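You operate a simulated robot arm through the tools that you are given. There is no shell and no other tool.

You run a simulated robot arm. Do the job below in one go: nothing can be reset, and whatever is moved stays where it is left.

TASK
Press the cap home on the grey short pipe and stand it on the black tray.
Fine: switch the press on first and off at the end; the slider goes in for the stroke and ends out. Set down upright: what you pick out.

It is judged by the outcome, as a careful person would: the job done as asked, and still so three seconds after it is handed in. It fails if anything else is knocked over, pushed out of place, dropped, spilled or broken. A push-on lid holds only when it is set on centred and level and pressed home; a screw cap is set on level and turned clockwise until tight.

THE ROBOT
A 7-joint arm with a fingered hand, fixed in place. Base frame: the origin is at the foot of the arm, x ahead of it, y to its left, z up. Units: m, degrees, N and s.
With the tool pointing down near the work surface it reaches from about 0.1 to 0.68 m from the base axis. Its first joint turns from -69.0 to 172.0 degrees. Payload 3.4 kg.
Tool frame: the origin (TCP) lies between the finger pads and is the grasp point; the fingertips stand 0.025 m ahead of it; z points along the fingers, y is the line along which they close. The gripper opens to 0.088 m. The gripper's body begins 0.029 m behind the TCP. The gripper is a hand of 5 fingers: y runs from the thumb to the fingers, the wrist lies at [-0.013, -0.097, -0.162] in the tool frame.
Orientation is that of the tool frame in the base frame, as a unit quaternion [x, y, z, w]. With the fingers straight down and the wrist toward the robot, the tool's x, y and z point along [0, 1, 0], [1, 0, 0] and [0, 0, -1] of the base frame.

THE INTERFACE
- The arm moves only by the tool step_arm. Its argument "commands" is a list of rows, each a list of 2 entries, a list of its own where there are three numbers: the shift along the tool's x, y, z in m, then the turn, a rotation vector about the tool's x, y, z in degrees. In form: [[[tx, ty, tz], [ax, ay, az]], ...]. A call has 1 to 20 rows; each row shifts and turns the commanded pose from where the row before left it, along the tool's axes as they then stand. Rows are played at 5 a second. More than 0.05 m and 8.6 degrees between two rows, and nothing of the call is played. A pose out of reach is approached as far as the arm can. The call stops where the force on the tool passes 70 N (or 10 N more than at its start, if that is more) or the arm is blocked; 0.2 s more then pass. In this call time passes only in rows, and 0.2 s behind the last. It gives the time, the measured TCP pose, the force on the tool (base axes), the opening and the grip force at its end, in the units of the frame above (readings bear some noise), with the torque about the TCP (base axes, N m) and any sound that the robot's microphone picked up.
- Cameras (640 x 400 px; columns grow to the right, rows downward): "scene" is fixed at [0.2202, 0.4994, 1.3926]; the picture's right is [-0.99, -0.14, 0.00], its down [-0.04, 0.32, -0.95] and it looks along [0.13, -0.94, -0.32] (base axes); focal length 325 px, centre (320, 200). "wrist" rides on the gripper at [0.059, -0.079, -0.105] in the tool frame; the picture's right is [-0.73, 0.32, -0.61], its down [-0.62, -0.68, 0.38] and it looks along [-0.29, 0.66, 0.70] (tool axes); focal length 234 px, centre (320, 200). There is no depth. A picture from a camera that has moved, and an enlarged one, comes with that camera's place and axes in the base frame and with its lens.
- capture(camera): a new picture of that camera. The clock stands still meanwhile.
- slide_trunk(by): slides the trunk up (or, below 0, down) by that many m; the arm rides with it, the base frame stays. It gives what a move gives, with no picture.
- set_fingers(index, middle, ring, little, thumb_bend, thumb_turn): sets how far each is bent, from 0 (flat) to 100 (curled in); at 30 the hand is open as for a grip, at 70 the pads meet at the TCP. One left out holds its place. A second passes; each finger stops where it meets its share of the squeeze, and holds until it gets a number again. It is the only way to open and close the hand. It gives what a move gives, with no picture; readings hold the bend of each and the force on index, middle, ring, little, thumb and palm. thumb_turn goes from beside the hand (0) to across from the fingers (100), as for a grip.
- close_up(camera, box): a new picture of the part [left, top, right, bottom] of that camera's present view, enlarged. The clock stands still meanwhile.
- sign_off(): hands the job in; it is judged then, once.

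Nothing tells you positions but the pictures and the camera data. Unless the task says otherwise, let go and move clear before handing in.

The tools are called as name(argument=value, ...) on one line, values as JSON. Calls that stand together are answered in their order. step_arm: Moves the arm, as the interface text tells. Its arguments: {"type":"object","properties":{"commands":{"type":"array","items":{"type":"array"}}},"required":["commands"]} The other tools are called the same way: slide_trunk (by) slides the trunk up or down; set_fingers (index, middle, ring, little, thumb_bend, thumb_turn) moves the fingers one by one; capture (camera) takes a picture; close_up (camera, box) takes an enlarged picture of a part of a camera's view; sign_off () hands the job in.

At the start:

```text
time_s: 0.0
position: [0.2652, -0.371, 1.2591]
ee_rot: [0.707, 0.707, 0.0, 0.0]
force: [0.2, -0.5, -0.5]
ft_torque: [0.03, 0.01, 0.02]
grip_width: 0.0879
finger_force: 0.0
shape: jaw
bend: [30.0, 30.0, 30.0, 30.0, 30.0, 98.0]
finger forces: [0.0, 0.1, 0.1, 0.0, 0.0, 0.1]
trunk travel left (down, up): [-0.7, 0.24]
```

scene: 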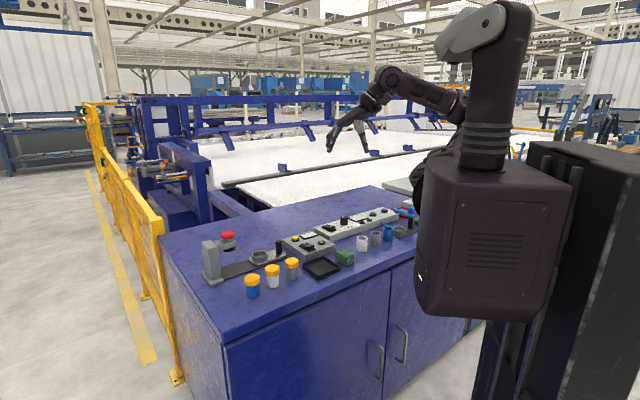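
wrist: 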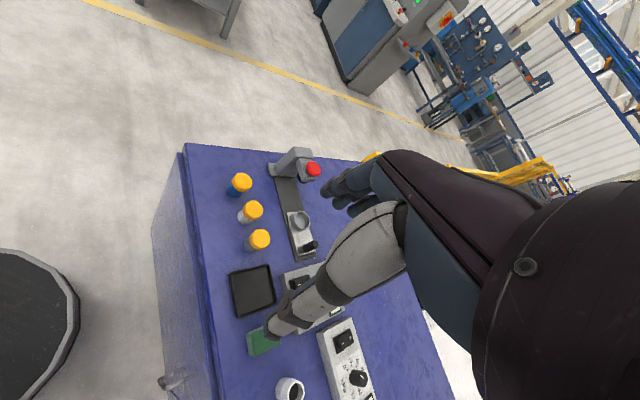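

I see a blue workbench with a press (red head, slider rail), three orange-capped pipes, a black tray, control boxes and other parts. I'll look closer before moving.

close_up(camera="scene", box=[180, 200, 340, 300])

close_up(camera="scene", box=[270, 190, 430, 290])

close_up(camera="wrist", box=[180, 130, 380, 255])

close_up(camera="wrist", box=[200, 240, 440, 390])

```text
4.00 times, centred on (260, 250) of scene
camera zoom: at [0.2202, 0.4994, 1.3926], right [-0.99, -0.14, 0.0], down [-0.04, 0.32, -0.95], along [0.13, -0.94, -0.32], focal length 1301 px, centre (560, 0)
```

zoom: 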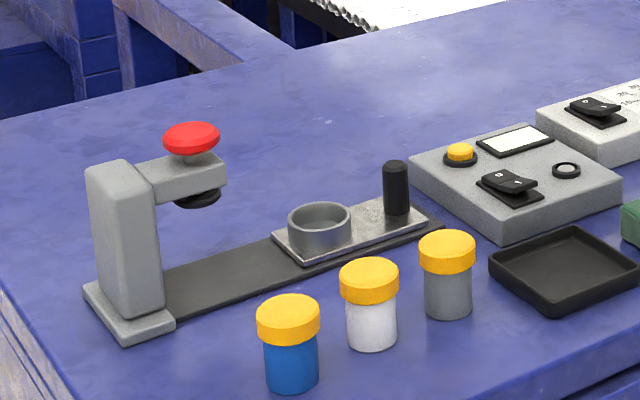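

```text
4.00 times, centred on (350, 240) of scene
camera zoom: at [0.2202, 0.4994, 1.3926], right [-0.99, -0.14, 0.0], down [-0.04, 0.32, -0.95], along [0.13, -0.94, -0.32], focal length 1301 px, centre (200, 40)
```

zoom: 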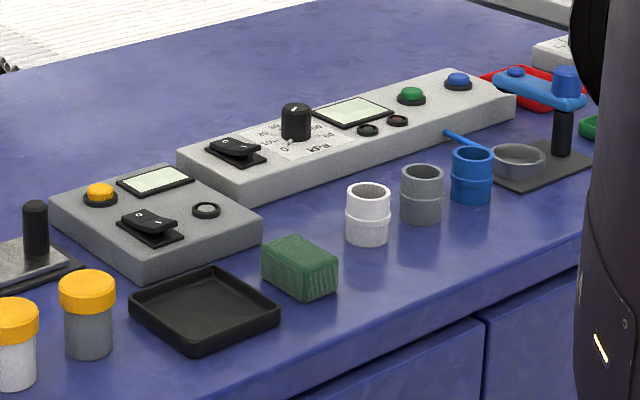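

```text
3.20 times, centred on (280, 192) of wrist
camera zoom: at [0.1863, -0.3127, 1.3638], right [0.32, -0.73, 0.61], down [-0.68, -0.62, -0.38], along [0.66, -0.29, -0.7], focal length 749 px, centre (448, 224)
```

zoom: 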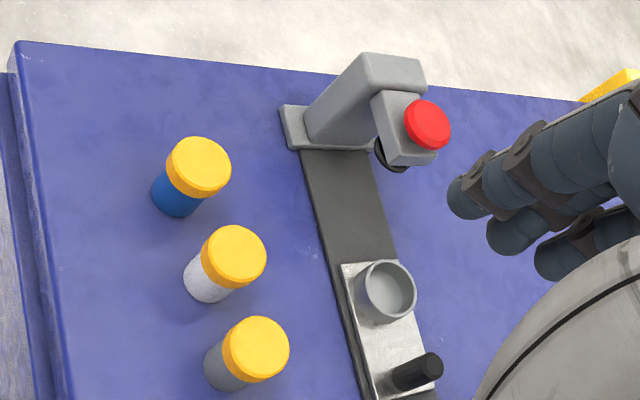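

```text
2.67 times, centred on (320, 315) of wrist
camera zoom: at [0.1863, -0.3127, 1.3638], right [0.32, -0.73, 0.61], down [-0.68, -0.62, -0.38], along [0.66, -0.29, -0.7], focal length 624 px, centre (320, -107)
```

zoom: 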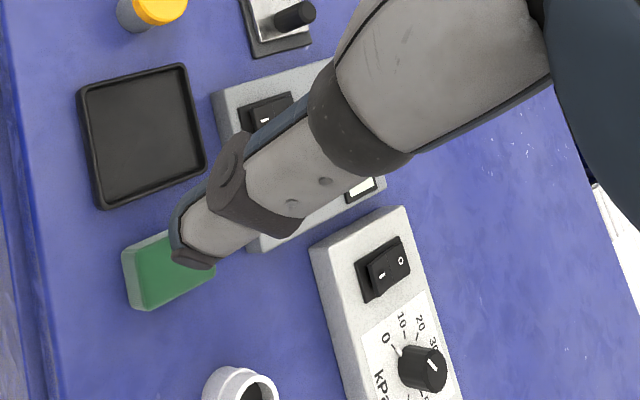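

I take the bench top at z≈0.80, the grey capped pipe near (0.44,-0.42), the press nest near (0.58,-0.505), its slider handle near (0.52,-0.56), its switch box near (0.42,-0.58), and the press head near (0.656,-0.43). I'll turn the hand towards the bench in free air and look closer.

step_arm(commands=[[[0, 0, 0], [0, 0, 7.5]], [[0, 0, 0], [0, 0, 7.5]], [[0, 0, 0], [0, 0, 7.5]], [[0, 0, 0], [0, 0, 7.5]], [[0, 0, 0], [0, 0, 7.5]], [[0, 0, 0], [0, 0, 7.5]]])

capture(camera="wrist")

capture(camera="scene")

```text
time_s: 1.4
position: [0.2655, -0.371, 1.2587]
ee_rot: [0.924, 0.382, -0.001, 0.0]
force: [-0.3, 0.1, -0.1]
ft_torque: [-0.05, -0.01, 0.03]
grip_width: 0.0878
finger_force: 0.0
shape: jaw
bend: [30.0, 30.0, 30.0, 30.0, 30.0, 98.0]
finger forces: [0.0, 0.0, 0.0, 0.0, 0.1, 0.0]
trunk travel left (down, up): [-0.7, 0.24]
```

```text
taken
camera wrist: at [0.2515, -0.2732, 1.3639], right [-0.29, -0.74, 0.61], down [-0.92, 0.04, -0.38], along [0.26, -0.67, -0.7], focal length 234 px, centre (320, 200)
```

wrist: 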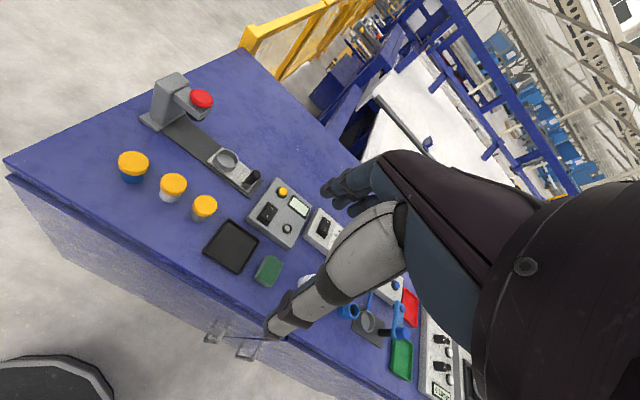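

```text
taken
```

scene: 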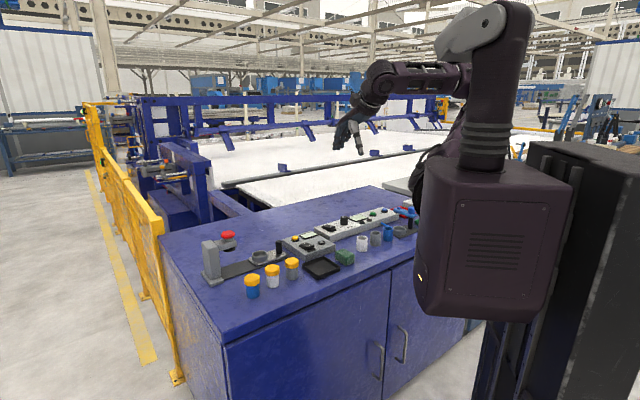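

The view now shows the whole station. I'll enlarge the switch box and the press.

close_up(camera="wrist", box=[200, 170, 340, 258])

close_up(camera="wrist", box=[100, 60, 280, 230])

close_up(camera="wrist", box=[320, 260, 480, 400])

close_up(camera="scene", box=[270, 215, 350, 265])

```text
4.55 times, centred on (270, 214) of wrist
camera zoom: at [0.2515, -0.2732, 1.3639], right [-0.29, -0.74, 0.61], down [-0.92, 0.04, -0.38], along [0.26, -0.67, -0.7], focal length 1064 px, centre (547, 136)
```

zoom: 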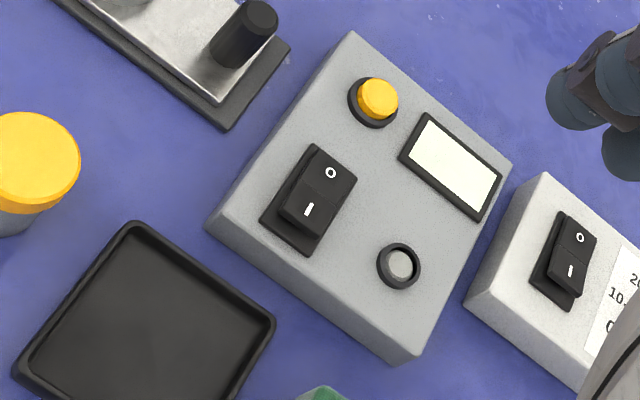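

```text
2.35 times, centred on (190, 145) of wrist
camera zoom: at [0.2515, -0.2732, 1.3639], right [-0.29, -0.74, 0.61], down [-0.92, 0.04, -0.38], along [0.26, -0.67, -0.7], focal length 551 px, centre (626, 329)
```

zoom: 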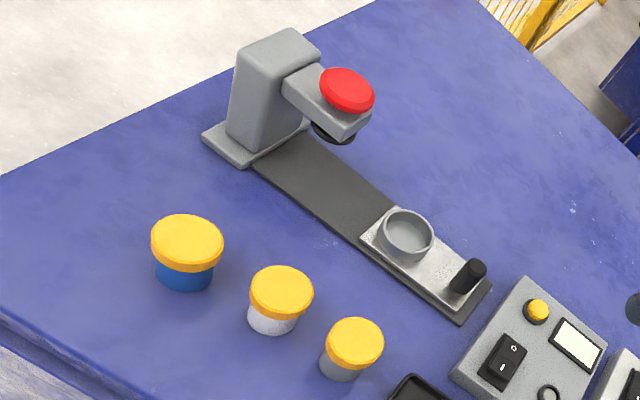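

```text
2.86 times, centred on (400, 330) of wrist
camera zoom: at [0.2515, -0.2732, 1.3639], right [-0.29, -0.74, 0.61], down [-0.92, 0.04, -0.38], along [0.26, -0.67, -0.7], focal length 669 px, centre (91, -171)
```

zoom: 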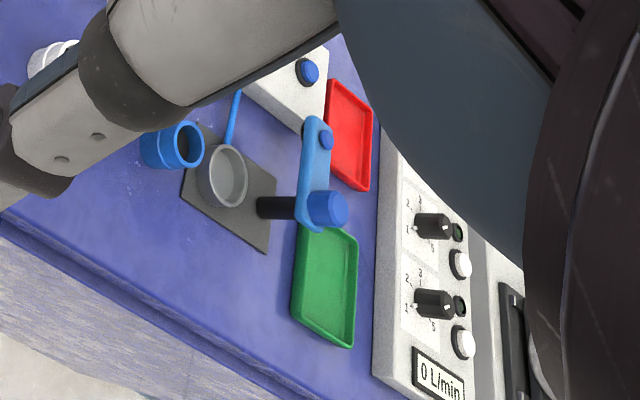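

```text
8.00 times, centred on (310, 240) of scene
camera zoom: at [0.2202, 0.4994, 1.3926], right [-0.99, -0.14, 0.0], down [-0.04, 0.32, -0.95], along [0.13, -0.94, -0.32], focal length 2602 px, centre (400, -120)
```

zoom: 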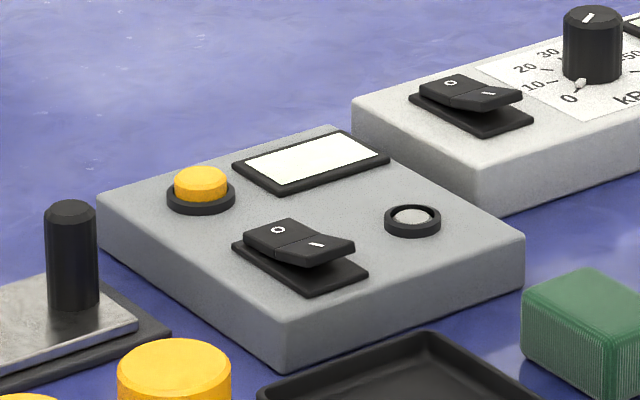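

The rocker's "O" side is down, so the press is off. Next I lower the trunk about 0.3 m to gain reach; the hand is just ahead of the bench edge, clear of everything.

slide_trunk(by=-0.2)

capture(camera="scene")

capture(camera="wrist")

```text
time_s: 3.6
position: [0.2643, -0.3699, 1.058]
ee_rot: [0.924, 0.383, 0.0, 0.0]
force: [-0.2, -0.3, 0.5]
ft_torque: [-0.01, 0.01, -0.01]
grip_width: 0.0877
finger_force: 0.1
shape: jaw
bend: [30.0, 30.0, 30.0, 30.0, 30.0, 98.0]
finger forces: [0.0, 0.0, 0.1, 0.0, 0.0, 0.1]
trunk travel left (down, up): [-0.5, 0.44]
```

```text
taken
```

scene: 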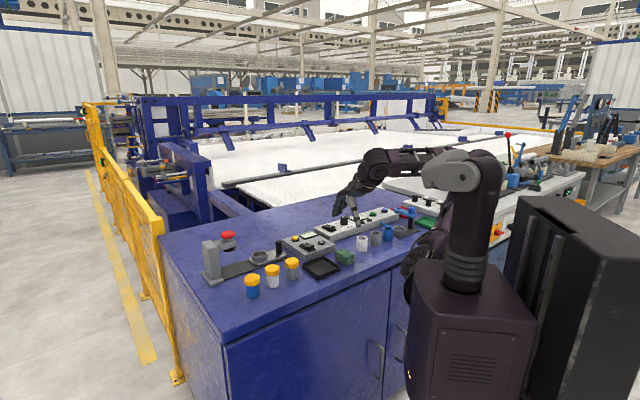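

```text
taken
camera wrist: at [0.2509, -0.2739, 1.1638], right [-0.28, -0.74, 0.61], down [-0.92, 0.04, -0.38], along [0.26, -0.67, -0.7], focal length 234 px, centre (320, 200)
```

wrist: 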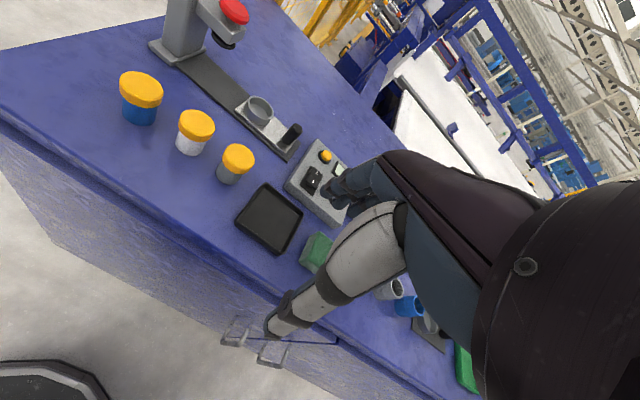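

Everything is still in place. I'll lower the trunk a bit more, then test how far the hand reaches in free air above the bench.

slide_trunk(by=-0.13)

step_arm(commands=[[[0, 0, -0.03], [0, 0, 0]], [[0, 0, -0.03], [0, 0, 0]], [[0, 0, -0.03], [0, 0, 0]]])

capture(camera="scene")

capture(camera="wrist")

```text
time_s: 5.2
position: [0.265, -0.3709, 0.9297]
ee_rot: [0.924, 0.383, 0.0, 0.0]
force: [0.2, 0.1, -0.5]
ft_torque: [-0.02, 0.05, 0.0]
grip_width: 0.0876
finger_force: 0.1
shape: jaw
bend: [30.0, 30.0, 30.0, 30.0, 30.0, 98.0]
finger forces: [0.1, 0.1, 0.0, 0.0, 0.0, 0.0]
trunk travel left (down, up): [-0.37, 0.57]
```

```text
time_s: 6.0
position: [0.2646, -0.3691, 1.0182]
ee_rot: [0.924, 0.382, 0.001, -0.001]
force: [0.0, 0.8, -0.8]
ft_torque: [-0.02, 0.03, -0.02]
grip_width: 0.0876
finger_force: 0.1
shape: jaw
bend: [30.0, 30.0, 30.0, 30.0, 30.0, 98.0]
finger forces: [0.1, 0.1, 0.0, 0.0, 0.0, 0.0]
trunk travel left (down, up): [-0.37, 0.57]
```

```text
taken
```

scene: 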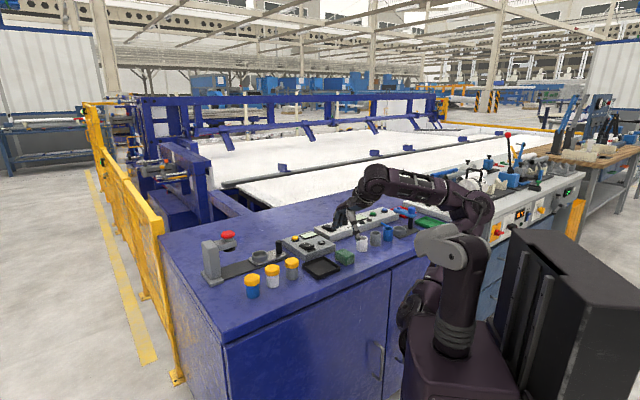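

```text
taken
camera wrist: at [0.2507, -0.2734, 1.1235], right [-0.28, -0.74, 0.61], down [-0.92, 0.04, -0.38], along [0.26, -0.67, -0.7], focal length 234 px, centre (320, 200)
```

wrist: 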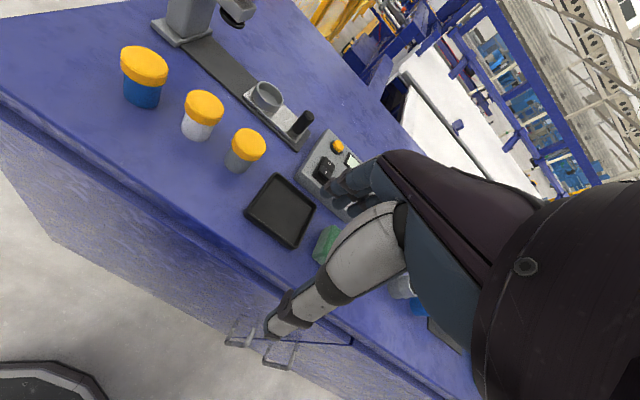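

The arm is lower now and everything is undisturbed. I'll look at the hand itself to understand the finger layout before using it.

close_up(camera="scene", box=[310, 150, 420, 240])

close_up(camera="wrist", box=[240, 120, 500, 350])

close_up(camera="wrist", box=[100, 0, 380, 200])

```text
4.44 times, centred on (365, 195) of scene
camera zoom: at [0.2202, 0.4994, 1.3926], right [-0.99, -0.14, 0.0], down [-0.04, 0.32, -0.95], along [0.13, -0.94, -0.32], focal length 1446 px, centre (120, 222)
```

zoom: 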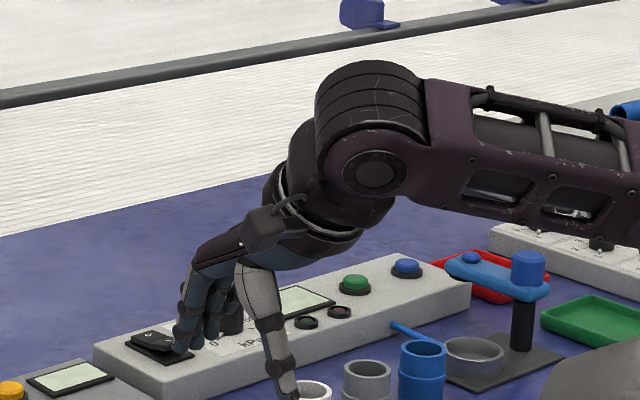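

```text
1.74 times, centred on (370, 235) of wrist
camera zoom: at [0.2507, -0.2734, 1.1235], right [-0.28, -0.74, 0.61], down [-0.92, 0.04, -0.38], along [0.26, -0.67, -0.7], focal length 407 px, centre (233, 139)
```

zoom: 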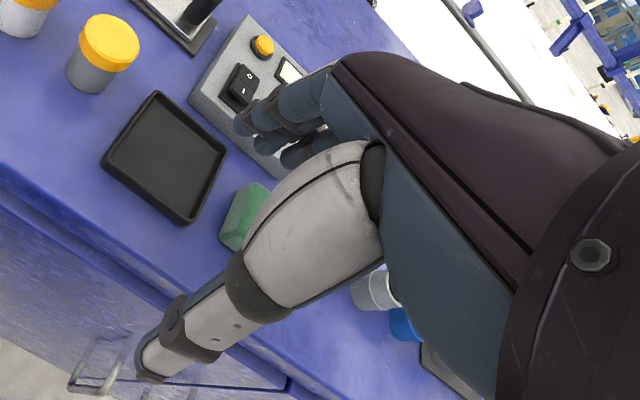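

```text
2.00 times, centred on (240, 100) of wrist
camera zoom: at [0.2507, -0.2734, 1.1235], right [-0.28, -0.74, 0.61], down [-0.92, 0.04, -0.38], along [0.26, -0.67, -0.7], focal length 468 px, centre (480, 400)
```

zoom: 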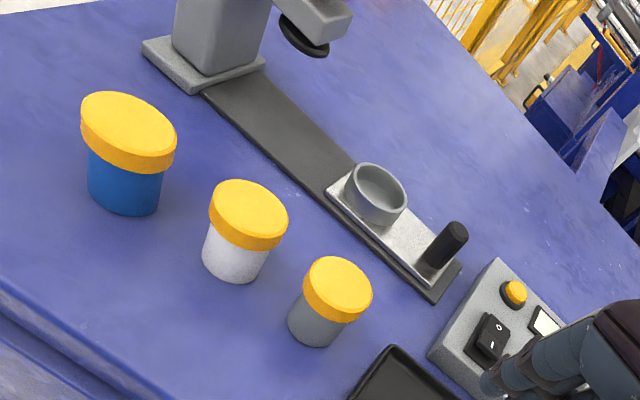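

The hand is palm-down, with the fingers on the far side and the thumb near. I'll test the outward reach with the tool vertical at z≈1.0, well above all the objects.

step_arm(commands=[[[0, 0.04, 0], [0, 0, 0]], [[0, 0.04, 0], [0, 0, 0]], [[0, 0.04, 0], [0, 0, 0]], [[0, 0.04, 0], [0, 0, 0]], [[0, 0.04, 0], [0, 0, 0]], [[0, 0.04, 0], [0, 0, 0]], [[0, 0.03, 0], [0, 0, 0]], [[0, 0.03, 0], [0, 0, 0]]])

capture(camera="scene")

capture(camera="wrist")

```text
time_s: 7.8
position: [0.4813, -0.5811, 1.0168]
ee_rot: [0.923, 0.385, -0.002, 0.0]
force: [0.9, 0.2, 0.4]
ft_torque: [-0.02, 0.0, 0.02]
grip_width: 0.0877
finger_force: 0.0
shape: jaw
bend: [30.0, 30.0, 30.0, 30.0, 30.0, 98.0]
finger forces: [0.0, 0.0, 0.1, 0.0, 0.0, 0.0]
trunk travel left (down, up): [-0.37, 0.57]
```

```text
taken
```

scene: 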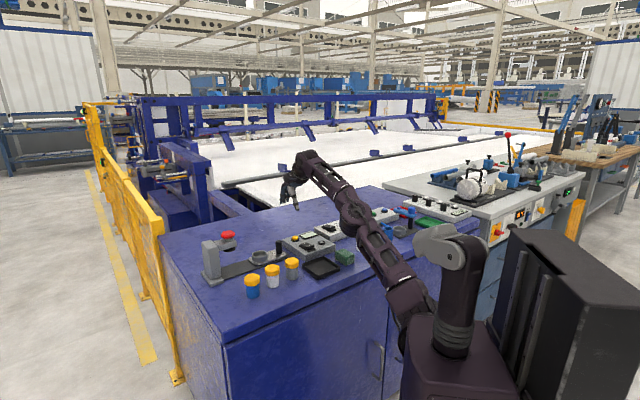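

```text
taken
camera wrist: at [0.4668, -0.4846, 1.1217], right [-0.28, -0.74, 0.61], down [-0.92, 0.04, -0.38], along [0.26, -0.67, -0.7], focal length 234 px, centre (320, 200)
```

wrist: 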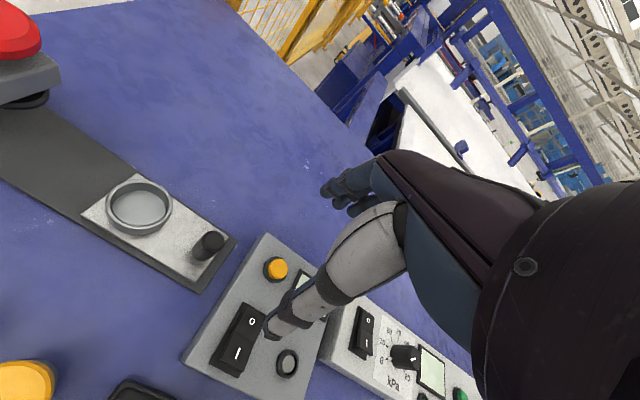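

Reach is fine: r≈0.75 with the tool straight down. Let me check the arm's shape over the bench and see the box and nest closely from here.

close_up(camera="scene", box=[260, 130, 540, 400])

close_up(camera="wrist", box=[160, 220, 340, 400])

close_up(camera="wrist", box=[0, 0, 260, 300])

```text
1.48 times, centred on (400, 265) of scene
camera zoom: at [0.2202, 0.4994, 1.3926], right [-0.99, -0.14, 0.0], down [-0.04, 0.32, -0.95], along [0.13, -0.94, -0.32], focal length 482 px, centre (202, 104)
```

zoom: 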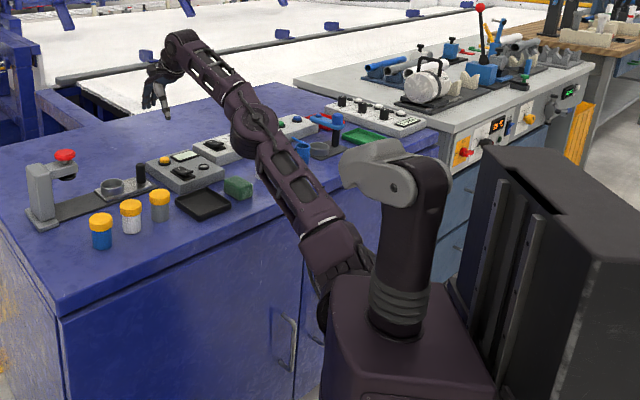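

```text
2.22 times, centred on (250, 310) of wrist
camera zoom: at [0.4668, -0.4846, 1.1217], right [-0.28, -0.74, 0.61], down [-0.92, 0.04, -0.38], along [0.26, -0.67, -0.7], focal length 520 px, centre (476, -44)
```

zoom: 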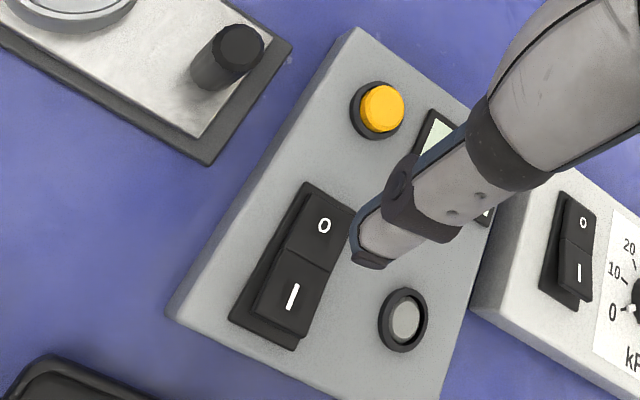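

```text
1.33 times, centred on (130, 150) of wrist
camera zoom: at [0.4668, -0.4846, 1.1217], right [-0.28, -0.74, 0.61], down [-0.92, 0.04, -0.38], along [0.26, -0.67, -0.7], focal length 312 px, centre (573, 267)
```

zoom: 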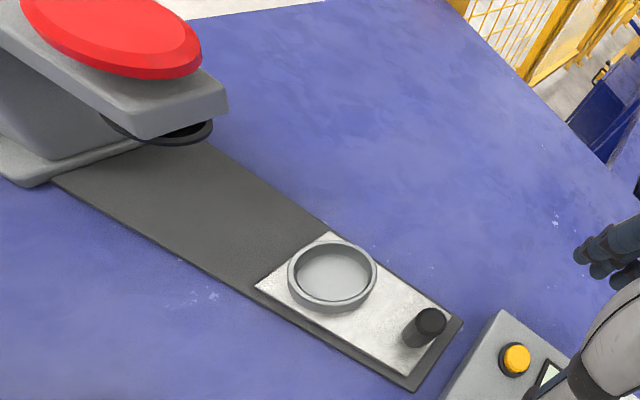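

I'll raise the trunk 0.1 m so the forearm comes in from higher over the bench edge, then bring the hand back down over the switch box and check clearance.

slide_trunk(by=0.1)

step_arm(commands=[[[0, -0.02, 0.03], [0, 0, 0]], [[0, -0.02, 0.03], [0, 0, 0]], [[0, 0, 0.03], [0, 0, 0]], [[0, 0, 0.03], [0, 0, 0]]])

close_up(camera="scene", box=[260, 130, 540, 400])

capture(camera="wrist")

```text
time_s: 9.1
position: [0.4793, -0.5823, 1.1174]
ee_rot: [0.923, 0.384, 0.0, 0.0]
force: [0.2, 0.0, -0.1]
ft_torque: [-0.01, -0.01, -0.01]
grip_width: 0.0878
finger_force: 0.0
shape: jaw
bend: [30.0, 30.0, 30.0, 30.0, 30.0, 98.0]
finger forces: [0.0, 0.0, 0.0, 0.0, 0.1, 0.1]
trunk travel left (down, up): [-0.47, 0.47]
```

```text
time_s: 10.1
position: [0.4495, -0.5537, 0.9977]
ee_rot: [0.924, 0.383, 0.001, 0.0]
force: [-0.2, -0.3, 0.0]
ft_torque: [0.02, 0.01, -0.01]
grip_width: 0.0875
finger_force: 0.0
shape: jaw
bend: [30.0, 30.0, 30.0, 30.0, 30.0, 98.0]
finger forces: [0.0, 0.0, 0.0, 0.1, 0.1, 0.0]
trunk travel left (down, up): [-0.47, 0.47]
```

```text
1.48 times, centred on (400, 265) of scene
camera zoom: at [0.2202, 0.4994, 1.3926], right [-0.99, -0.14, 0.0], down [-0.04, 0.32, -0.95], along [0.13, -0.94, -0.32], focal length 482 px, centre (202, 104)
```

zoom: 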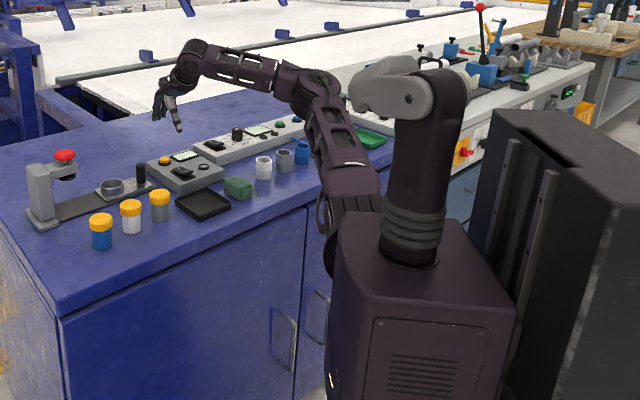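

```text
taken
camera wrist: at [0.4355, -0.4576, 1.102], right [-0.28, -0.74, 0.61], down [-0.92, 0.04, -0.38], along [0.26, -0.67, -0.7], focal length 234 px, centre (320, 200)
```

wrist: 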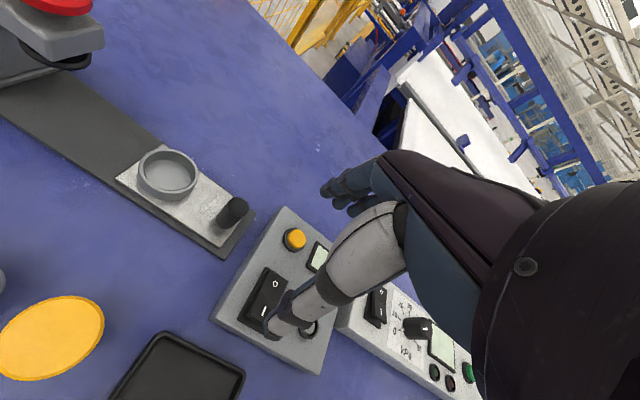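

The rocker's "I" end is at about (0.409,-0.576,0.844). I'll press it with the thumb, which the wrist camera sees well, so I flatten the other fingers out of the way here in the air.

set_fingers(index=0, middle=0, ring=0, little=0)

capture(camera="wrist")

close_up(camera="scene", box=[300, 140, 400, 220])

close_up(camera="wrist", box=[210, 200, 410, 380])

```text
time_s: 11.1
position: [0.4499, -0.5544, 0.9967]
ee_rot: [0.923, 0.384, 0.0, 0.0]
force: [-0.3, -0.5, 0.9]
ft_torque: [0.02, 0.0, 0.0]
grip_width: 0.118
finger_force: 0.1
shape: fingers
bend: [0.0, 0.0, 0.0, 0.0, 30.0, 98.0]
finger forces: [0.0, 0.0, 0.0, 0.0, 0.0, 0.0]
trunk travel left (down, up): [-0.47, 0.47]
```

```text
taken
camera wrist: at [0.4353, -0.4574, 1.1025], right [-0.28, -0.74, 0.61], down [-0.92, 0.04, -0.38], along [0.26, -0.67, -0.7], focal length 234 px, centre (320, 200)
```

wrist: 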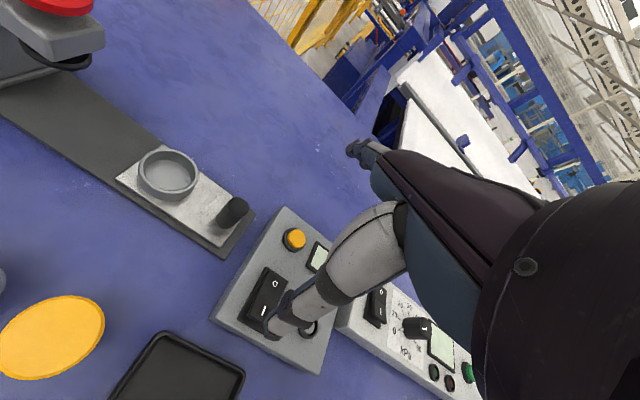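

```text
5.00 times, centred on (350, 180) of scene
camera zoom: at [0.2202, 0.4994, 1.3926], right [-0.99, -0.14, 0.0], down [-0.04, 0.32, -0.95], along [0.13, -0.94, -0.32], focal length 1626 px, centre (170, 300)
```

zoom: 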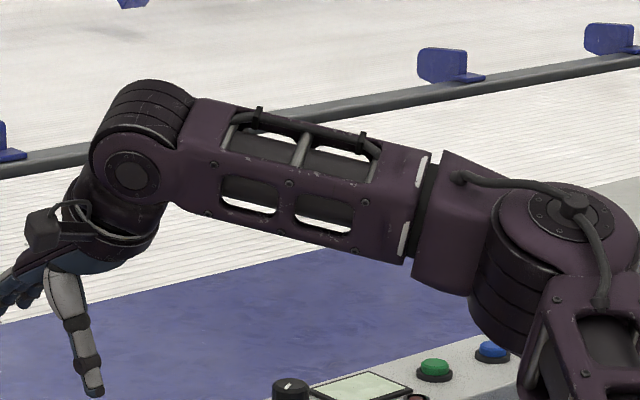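

```text
2.22 times, centred on (310, 290) of wrist
camera zoom: at [0.4353, -0.4574, 1.1025], right [-0.28, -0.74, 0.61], down [-0.92, 0.04, -0.38], along [0.26, -0.67, -0.7], focal length 520 px, centre (342, 0)
```

zoom: 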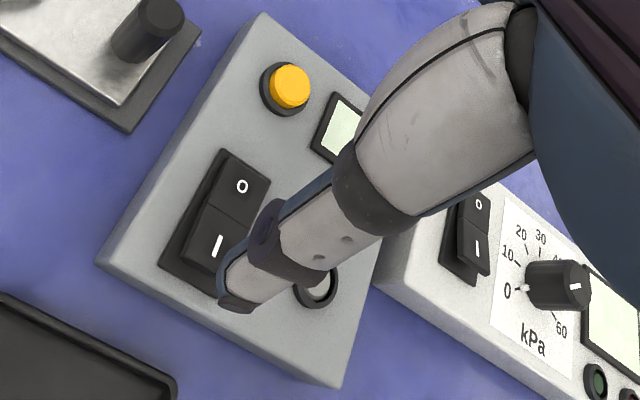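

The thumb tip sits at about tool (0,-0.055,+0.02). I'll move it over the rocker's "I" half and come down to a few centimetres above it.

step_arm(commands=[[[-0.023, 0.021, 0], [0, 0, 0]], [[-0.023, 0.021, 0], [0, 0, 0]], [[0, 0, 0.03], [0, 0, 0]], [[0, 0, 0.03], [0, 0, 0]], [[0, 0, 0.03], [0, 0, 0]]])

close_up(camera="wrist", box=[180, 220, 380, 400])

close_up(camera="scene", box=[260, 190, 360, 270])

```text
time_s: 12.3
position: [0.4473, -0.6161, 0.9073]
ee_rot: [0.924, 0.382, 0.001, 0.0]
force: [-0.5, 0.7, 0.6]
ft_torque: [0.0, 0.01, -0.02]
grip_width: 0.1181
finger_force: 0.1
shape: fingers
bend: [0.0, 0.0, 0.0, 0.0, 30.0, 98.0]
finger forces: [0.0, 0.0, 0.0, 0.1, 0.0, 0.0]
trunk travel left (down, up): [-0.47, 0.47]
```

```text
2.22 times, centred on (280, 310) of wrist
camera zoom: at [0.4335, -0.5197, 1.0124], right [-0.28, -0.74, 0.61], down [-0.92, 0.04, -0.38], along [0.26, -0.67, -0.7], focal length 520 px, centre (409, -44)
```

zoom: 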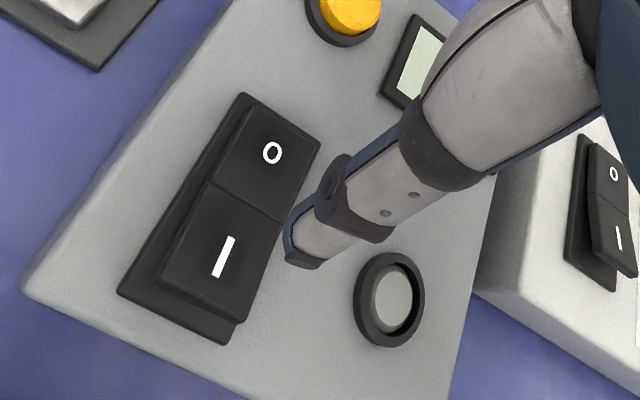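

```text
5.00 times, centred on (310, 230) of scene
camera zoom: at [0.2202, 0.4994, 1.3926], right [-0.99, -0.14, 0.0], down [-0.04, 0.32, -0.95], along [0.13, -0.94, -0.32], focal length 1626 px, centre (370, 50)
```

zoom: 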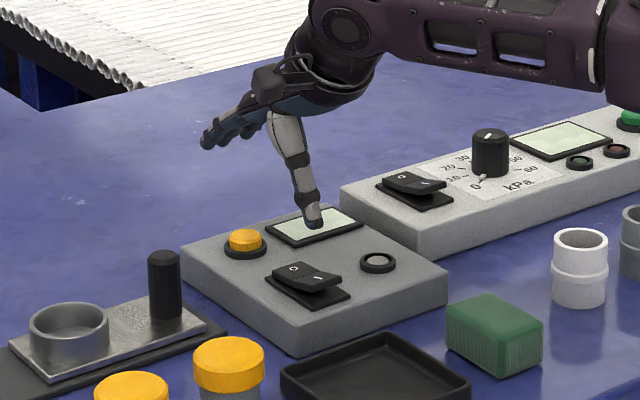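

The thumb tip is above the "I" half. I'll nudge sideways 4 mm and come down in small steps, watching the force.

step_arm(commands=[[[-0.004, 0, 0], [0, 0, 0]], [[0, 0, 0.015], [0, 0, 0]], [[0, 0, 0.015], [0, 0, 0]]])

close_up(camera="wrist", box=[180, 220, 380, 400])

close_up(camera="scene", box=[260, 190, 360, 270])

```text
time_s: 13.1
position: [0.4451, -0.6202, 0.8772]
ee_rot: [0.924, 0.383, 0.001, 0.0]
force: [-0.3, 0.1, 0.1]
ft_torque: [0.01, 0.03, 0.04]
grip_width: 0.118
finger_force: 0.0
shape: fingers
bend: [0.0, 0.0, 0.0, 0.0, 30.0, 98.0]
finger forces: [0.0, 0.0, 0.0, 0.1, 0.0, 0.0]
trunk travel left (down, up): [-0.47, 0.47]
```

```text
2.22 times, centred on (280, 310) of wrist
camera zoom: at [0.4308, -0.5227, 0.9825], right [-0.28, -0.74, 0.61], down [-0.92, 0.04, -0.38], along [0.26, -0.67, -0.7], focal length 520 px, centre (409, -44)
```

zoom: 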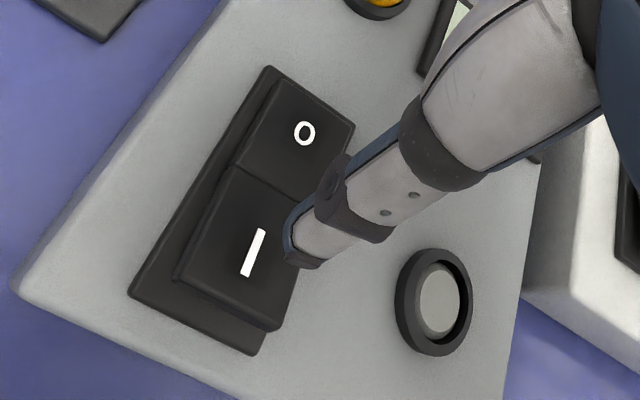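

```text
5.00 times, centred on (310, 230) of scene
camera zoom: at [0.2202, 0.4994, 1.3926], right [-0.99, -0.14, 0.0], down [-0.04, 0.32, -0.95], along [0.13, -0.94, -0.32], focal length 1626 px, centre (370, 50)
```

zoom: 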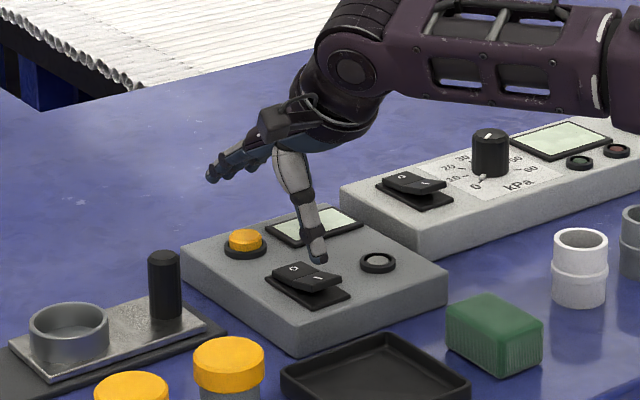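

The thumb is about 15–18 mm above the rocker and well aligned. I'll recentre by 3 mm and continue gently.

step_arm(commands=[[[0.003, 0, 0.004], [0, 0, 0]], [[0, 0, 0.004], [0, 0, 0]], [[0, 0, 0.003], [0, 0, 0]]])

close_up(camera="wrist", box=[180, 220, 380, 400])

close_up(camera="scene", box=[290, 215, 350, 260])

```text
time_s: 13.9
position: [0.4466, -0.6161, 0.8673]
ee_rot: [0.924, 0.383, 0.0, 0.001]
force: [0.0, -1.1, 2.7]
ft_torque: [0.02, 0.06, 0.04]
grip_width: 0.1183
finger_force: 1.2
shape: fingers
bend: [0.0, 0.0, 0.0, 0.0, 30.0, 98.0]
finger forces: [0.0, 0.1, 0.0, 0.0, 1.9, 0.1]
trunk travel left (down, up): [-0.47, 0.47]
```

```text
2.22 times, centred on (280, 310) of wrist
camera zoom: at [0.4324, -0.5198, 0.9722], right [-0.28, -0.74, 0.61], down [-0.92, 0.04, -0.38], along [0.26, -0.67, -0.7], focal length 520 px, centre (409, -44)
```

zoom: 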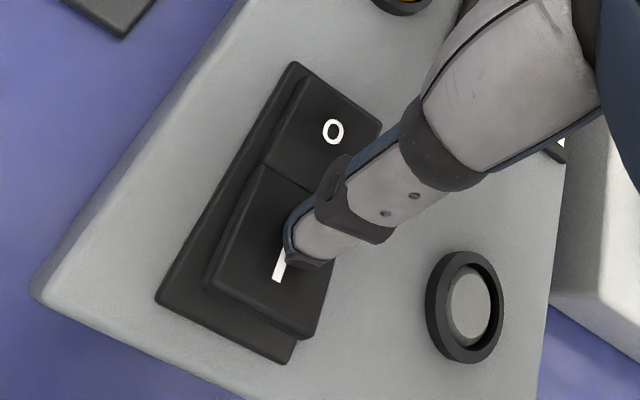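

```text
8.89 times, centred on (320, 238) of scene
camera zoom: at [0.2202, 0.4994, 1.3926], right [-0.99, -0.14, 0.0], down [-0.04, 0.32, -0.95], along [0.13, -0.94, -0.32], focal length 2891 px, centre (320, -133)
```

zoom: 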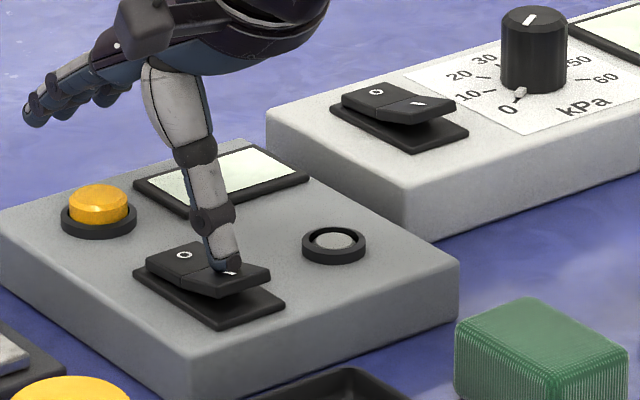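

The thumb touches the "I" half (about 2 N). I'll lift a hair, shift 6 mm toward the outer end for leverage, and press down in small steps.

step_arm(commands=[[[0, 0, -0.003], [0, 0, 0]], [[0, -0.006, 0], [0, 0, 0]], [[0, 0, 0.003], [0, 0, 0]], [[0, 0, 0.003], [0, 0, 0]]])

close_up(camera="scene", box=[290, 215, 350, 260])

```text
time_s: 14.9
position: [0.4438, -0.6122, 0.8623]
ee_rot: [0.923, 0.384, 0.0, 0.001]
force: [-0.2, -0.1, 1.8]
ft_torque: [0.05, 0.06, -0.02]
grip_width: 0.1188
finger_force: 0.9
shape: fingers
bend: [0.0, 0.0, 0.0, 0.0, 29.0, 98.0]
finger forces: [0.0, 0.1, 0.0, 0.0, 1.2, 0.0]
trunk travel left (down, up): [-0.47, 0.47]
```

```text
8.89 times, centred on (320, 238) of scene
camera zoom: at [0.2202, 0.4994, 1.3926], right [-0.99, -0.14, 0.0], down [-0.04, 0.32, -0.95], along [0.13, -0.94, -0.32], focal length 2891 px, centre (320, -133)
```

zoom: 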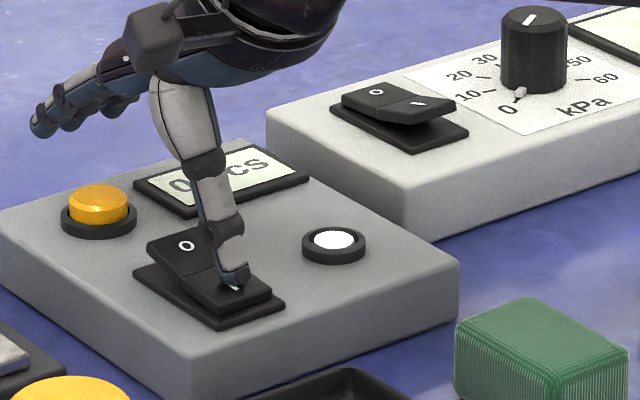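

The press is on: the rocker flipped, the lamp is lit and the display shows "0 PCS". I'll lift straight up and look at the display and button.

step_arm(commands=[[[0, 0, -0.02], [0, 0, 0]], [[0, 0, -0.03], [0, 0, 0]], [[0, 0, -0.04], [0, 0, 0]], [[0, -0.04, -0.04], [0, 0, 0]]])

close_up(camera="scene", box=[180, 205, 340, 305])

capture(camera="wrist")

```text
refused: row 4 steps farther than a row can; nothing moved
```

```text
4.00 times, centred on (260, 255) of scene
camera zoom: at [0.2202, 0.4994, 1.3926], right [-0.99, -0.14, 0.0], down [-0.04, 0.32, -0.95], along [0.13, -0.94, -0.32], focal length 1301 px, centre (560, -20)
```

zoom: 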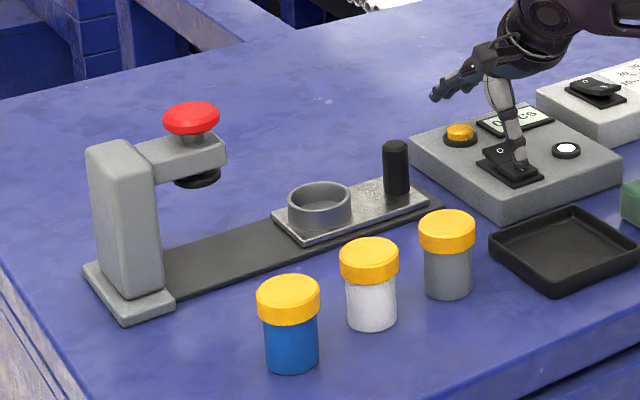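

```text
taken
camera wrist: at [0.4282, -0.5156, 0.9689], right [-0.28, -0.74, 0.61], down [-0.92, 0.04, -0.38], along [0.26, -0.67, -0.7], focal length 234 px, centre (320, 200)
```

wrist: 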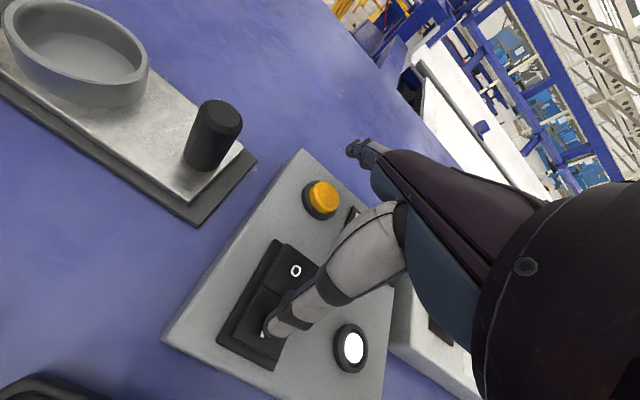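

The row was too long, so nothing moved; I lift in shorter rows and then back away over the front of the bench.

step_arm(commands=[[[0, 0, -0.02], [0, 0, 0]], [[0, 0, -0.03], [0, 0, 0]], [[0, 0, -0.04], [0, 0, 0]], [[0, 0, -0.04], [0, 0, 0]]])

set_fingers(index=30, middle=30, ring=30, little=30, thumb_bend=30)

capture(camera="wrist")

close_up(camera="scene", box=[280, 215, 340, 255])

```text
time_s: 15.9
position: [0.4428, -0.6115, 0.9935]
ee_rot: [0.924, 0.382, 0.0, 0.0]
force: [0.2, 0.4, 0.4]
ft_torque: [0.04, 0.0, -0.02]
grip_width: 0.1185
finger_force: 0.0
shape: fingers
bend: [0.0, 0.0, 0.0, 0.0, 30.0, 98.0]
finger forces: [0.1, 0.1, 0.0, 0.1, 0.0, 0.0]
trunk travel left (down, up): [-0.47, 0.47]
```

```text
time_s: 16.9
position: [0.4437, -0.6134, 0.9936]
ee_rot: [0.923, 0.384, 0.0, 0.0]
force: [-0.6, 0.3, 0.3]
ft_torque: [0.03, 0.0, 0.02]
grip_width: 0.0851
finger_force: 0.0
shape: fingers
bend: [30.0, 30.0, 30.0, 30.0, 30.0, 98.0]
finger forces: [0.0, 0.0, 0.1, 0.0, 0.0, 0.1]
trunk travel left (down, up): [-0.47, 0.47]
```

```text
taken
camera wrist: at [0.4285, -0.5159, 1.0985], right [-0.28, -0.74, 0.61], down [-0.92, 0.04, -0.38], along [0.26, -0.67, -0.7], focal length 234 px, centre (320, 200)
```

wrist: 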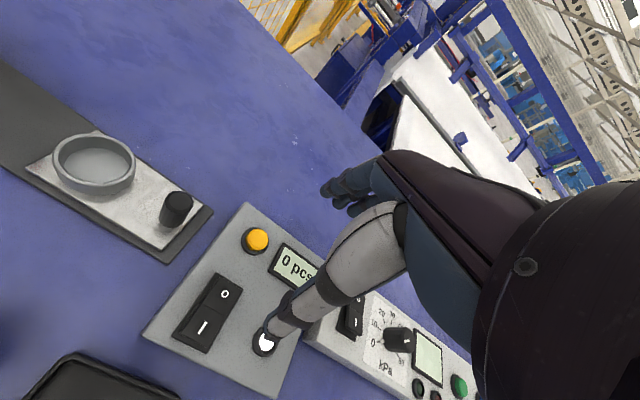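

```text
10.00 times, centred on (310, 235) of scene
camera zoom: at [0.2202, 0.4994, 1.3926], right [-0.99, -0.14, 0.0], down [-0.04, 0.32, -0.95], along [0.13, -0.94, -0.32], focal length 3252 px, centre (420, -150)
```

zoom: 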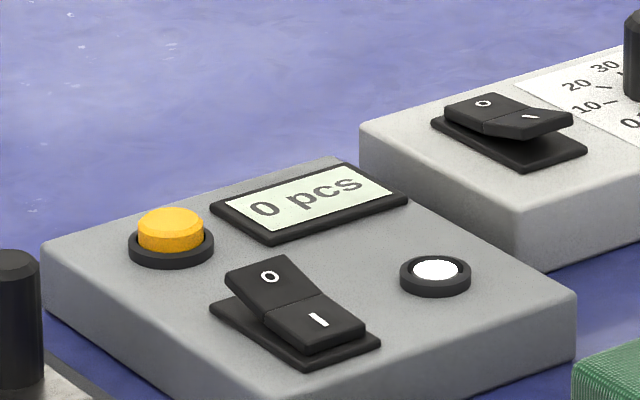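

The press box reads "0 pcs" with the lamp on. Now I move over the grey capped pipe at height to measure it closely.

step_arm(commands=[[[0.0325, -0.0335, 0], [0, 0, 0]], [[0.0325, -0.0335, 0], [0, 0, 0]], [[0.0325, -0.0335, 0], [0, 0, 0]], [[0.0325, -0.0335, 0], [0, 0, 0]]])

capture(camera="wrist")

capture(camera="scene")

```text
time_s: 17.9
position: [0.4399, -0.4255, 0.9941]
ee_rot: [0.924, 0.383, 0.001, 0.001]
force: [-0.3, 0.2, 0.0]
ft_torque: [-0.02, 0.0, -0.01]
grip_width: 0.0851
finger_force: 0.1
shape: fingers
bend: [30.0, 30.0, 30.0, 30.0, 30.0, 98.0]
finger forces: [0.0, 0.1, 0.1, 0.0, 0.0, 0.0]
trunk travel left (down, up): [-0.47, 0.47]
```

```text
taken
camera wrist: at [0.4249, -0.3287, 1.0995], right [-0.29, -0.74, 0.61], down [-0.92, 0.04, -0.38], along [0.26, -0.67, -0.7], focal length 234 px, centre (320, 200)
```

wrist: 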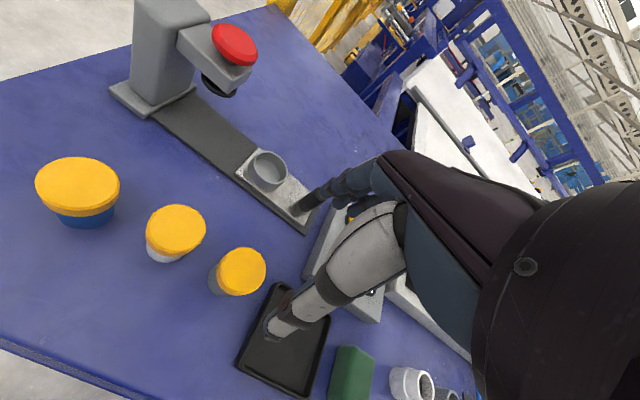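

```text
taken
```

scene: 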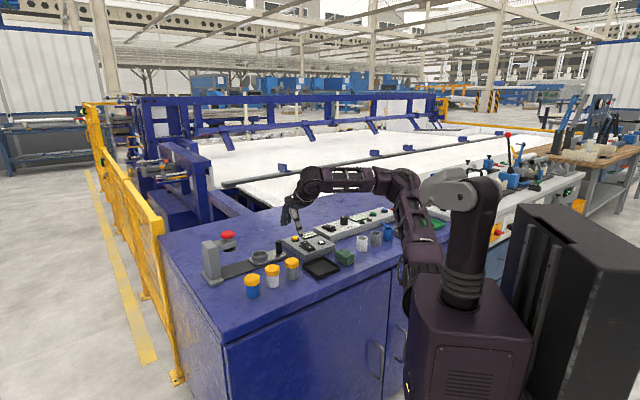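

close_up(camera="wrist", box=[130, 190, 290, 310])

close_up(camera="scene", box=[235, 235, 345, 305])

close_up(camera="wrist", box=[100, 0, 330, 240])

```text
3.33 times, centred on (210, 250) of wrist
camera zoom: at [0.4249, -0.3287, 1.0995], right [-0.29, -0.74, 0.61], down [-0.92, 0.04, -0.38], along [0.26, -0.67, -0.7], focal length 781 px, centre (687, 33)
```

zoom: 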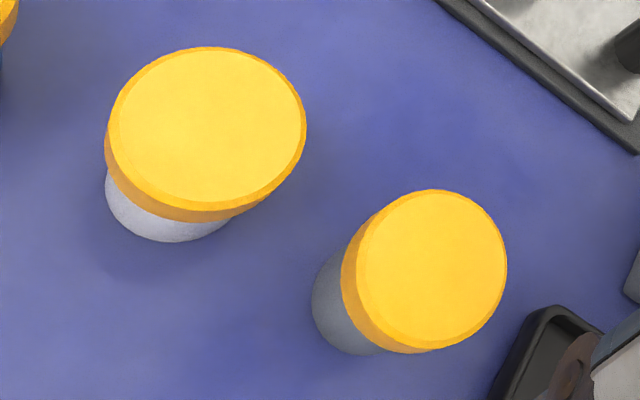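

```text
5.71 times, centred on (290, 270) of scene
camera zoom: at [0.2202, 0.4994, 1.3926], right [-0.99, -0.14, 0.0], down [-0.04, 0.32, -0.95], along [0.13, -0.94, -0.32], focal length 1858 px, centre (491, -200)
```

zoom: 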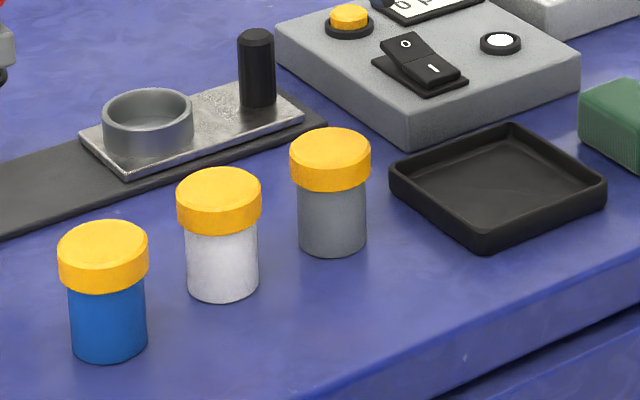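

```text
1.67 times, centred on (215, 120) of wrist
camera zoom: at [0.4249, -0.3287, 1.0995], right [-0.29, -0.74, 0.61], down [-0.92, 0.04, -0.38], along [0.26, -0.67, -0.7], focal length 390 px, centre (495, 333)
```

zoom: 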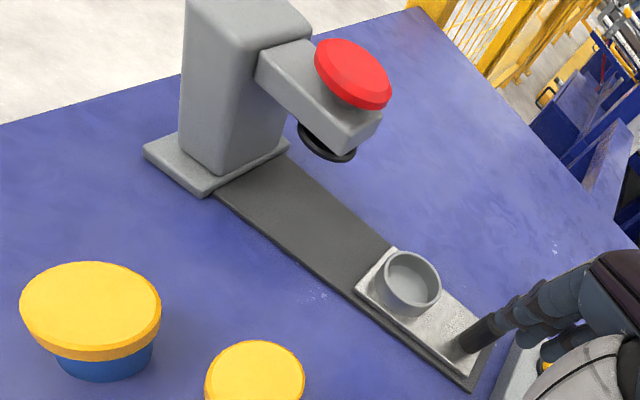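

The grey pipe's axis is about (0.444,-0.429), cap top z≈0.855, bench z≈0.795. Before grasping, I check the finger layout in close-up.

close_up(camera="wrist", box=[270, 140, 430, 260])

close_up(camera="scene", box=[260, 155, 360, 235])

```text
3.33 times, centred on (350, 200) of wrist
camera zoom: at [0.4249, -0.3287, 1.0995], right [-0.29, -0.74, 0.61], down [-0.92, 0.04, -0.38], along [0.26, -0.67, -0.7], focal length 781 px, centre (220, 200)
```

zoom: 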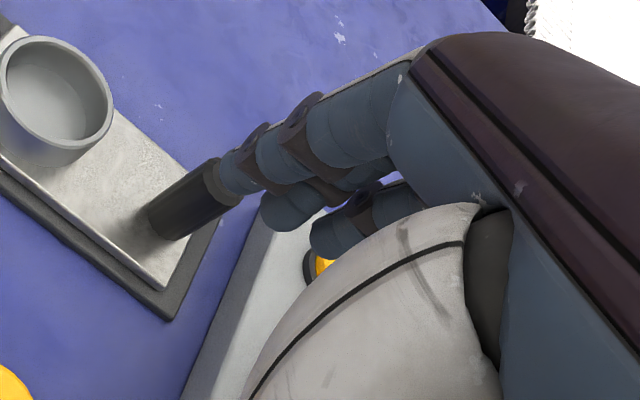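

```text
5.00 times, centred on (310, 195) of scene
camera zoom: at [0.2202, 0.4994, 1.3926], right [-0.99, -0.14, 0.0], down [-0.04, 0.32, -0.95], along [0.13, -0.94, -0.32], focal length 1626 px, centre (370, 225)
```

zoom: 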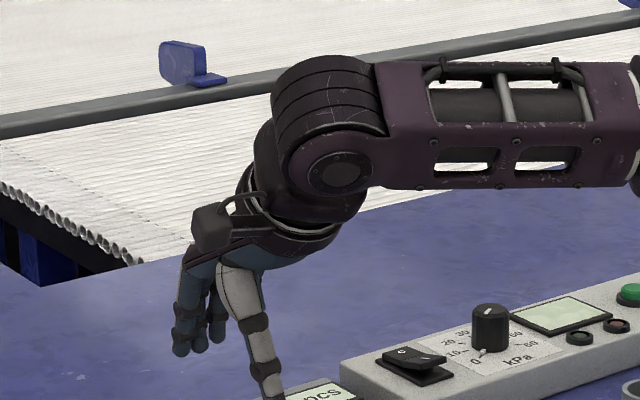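

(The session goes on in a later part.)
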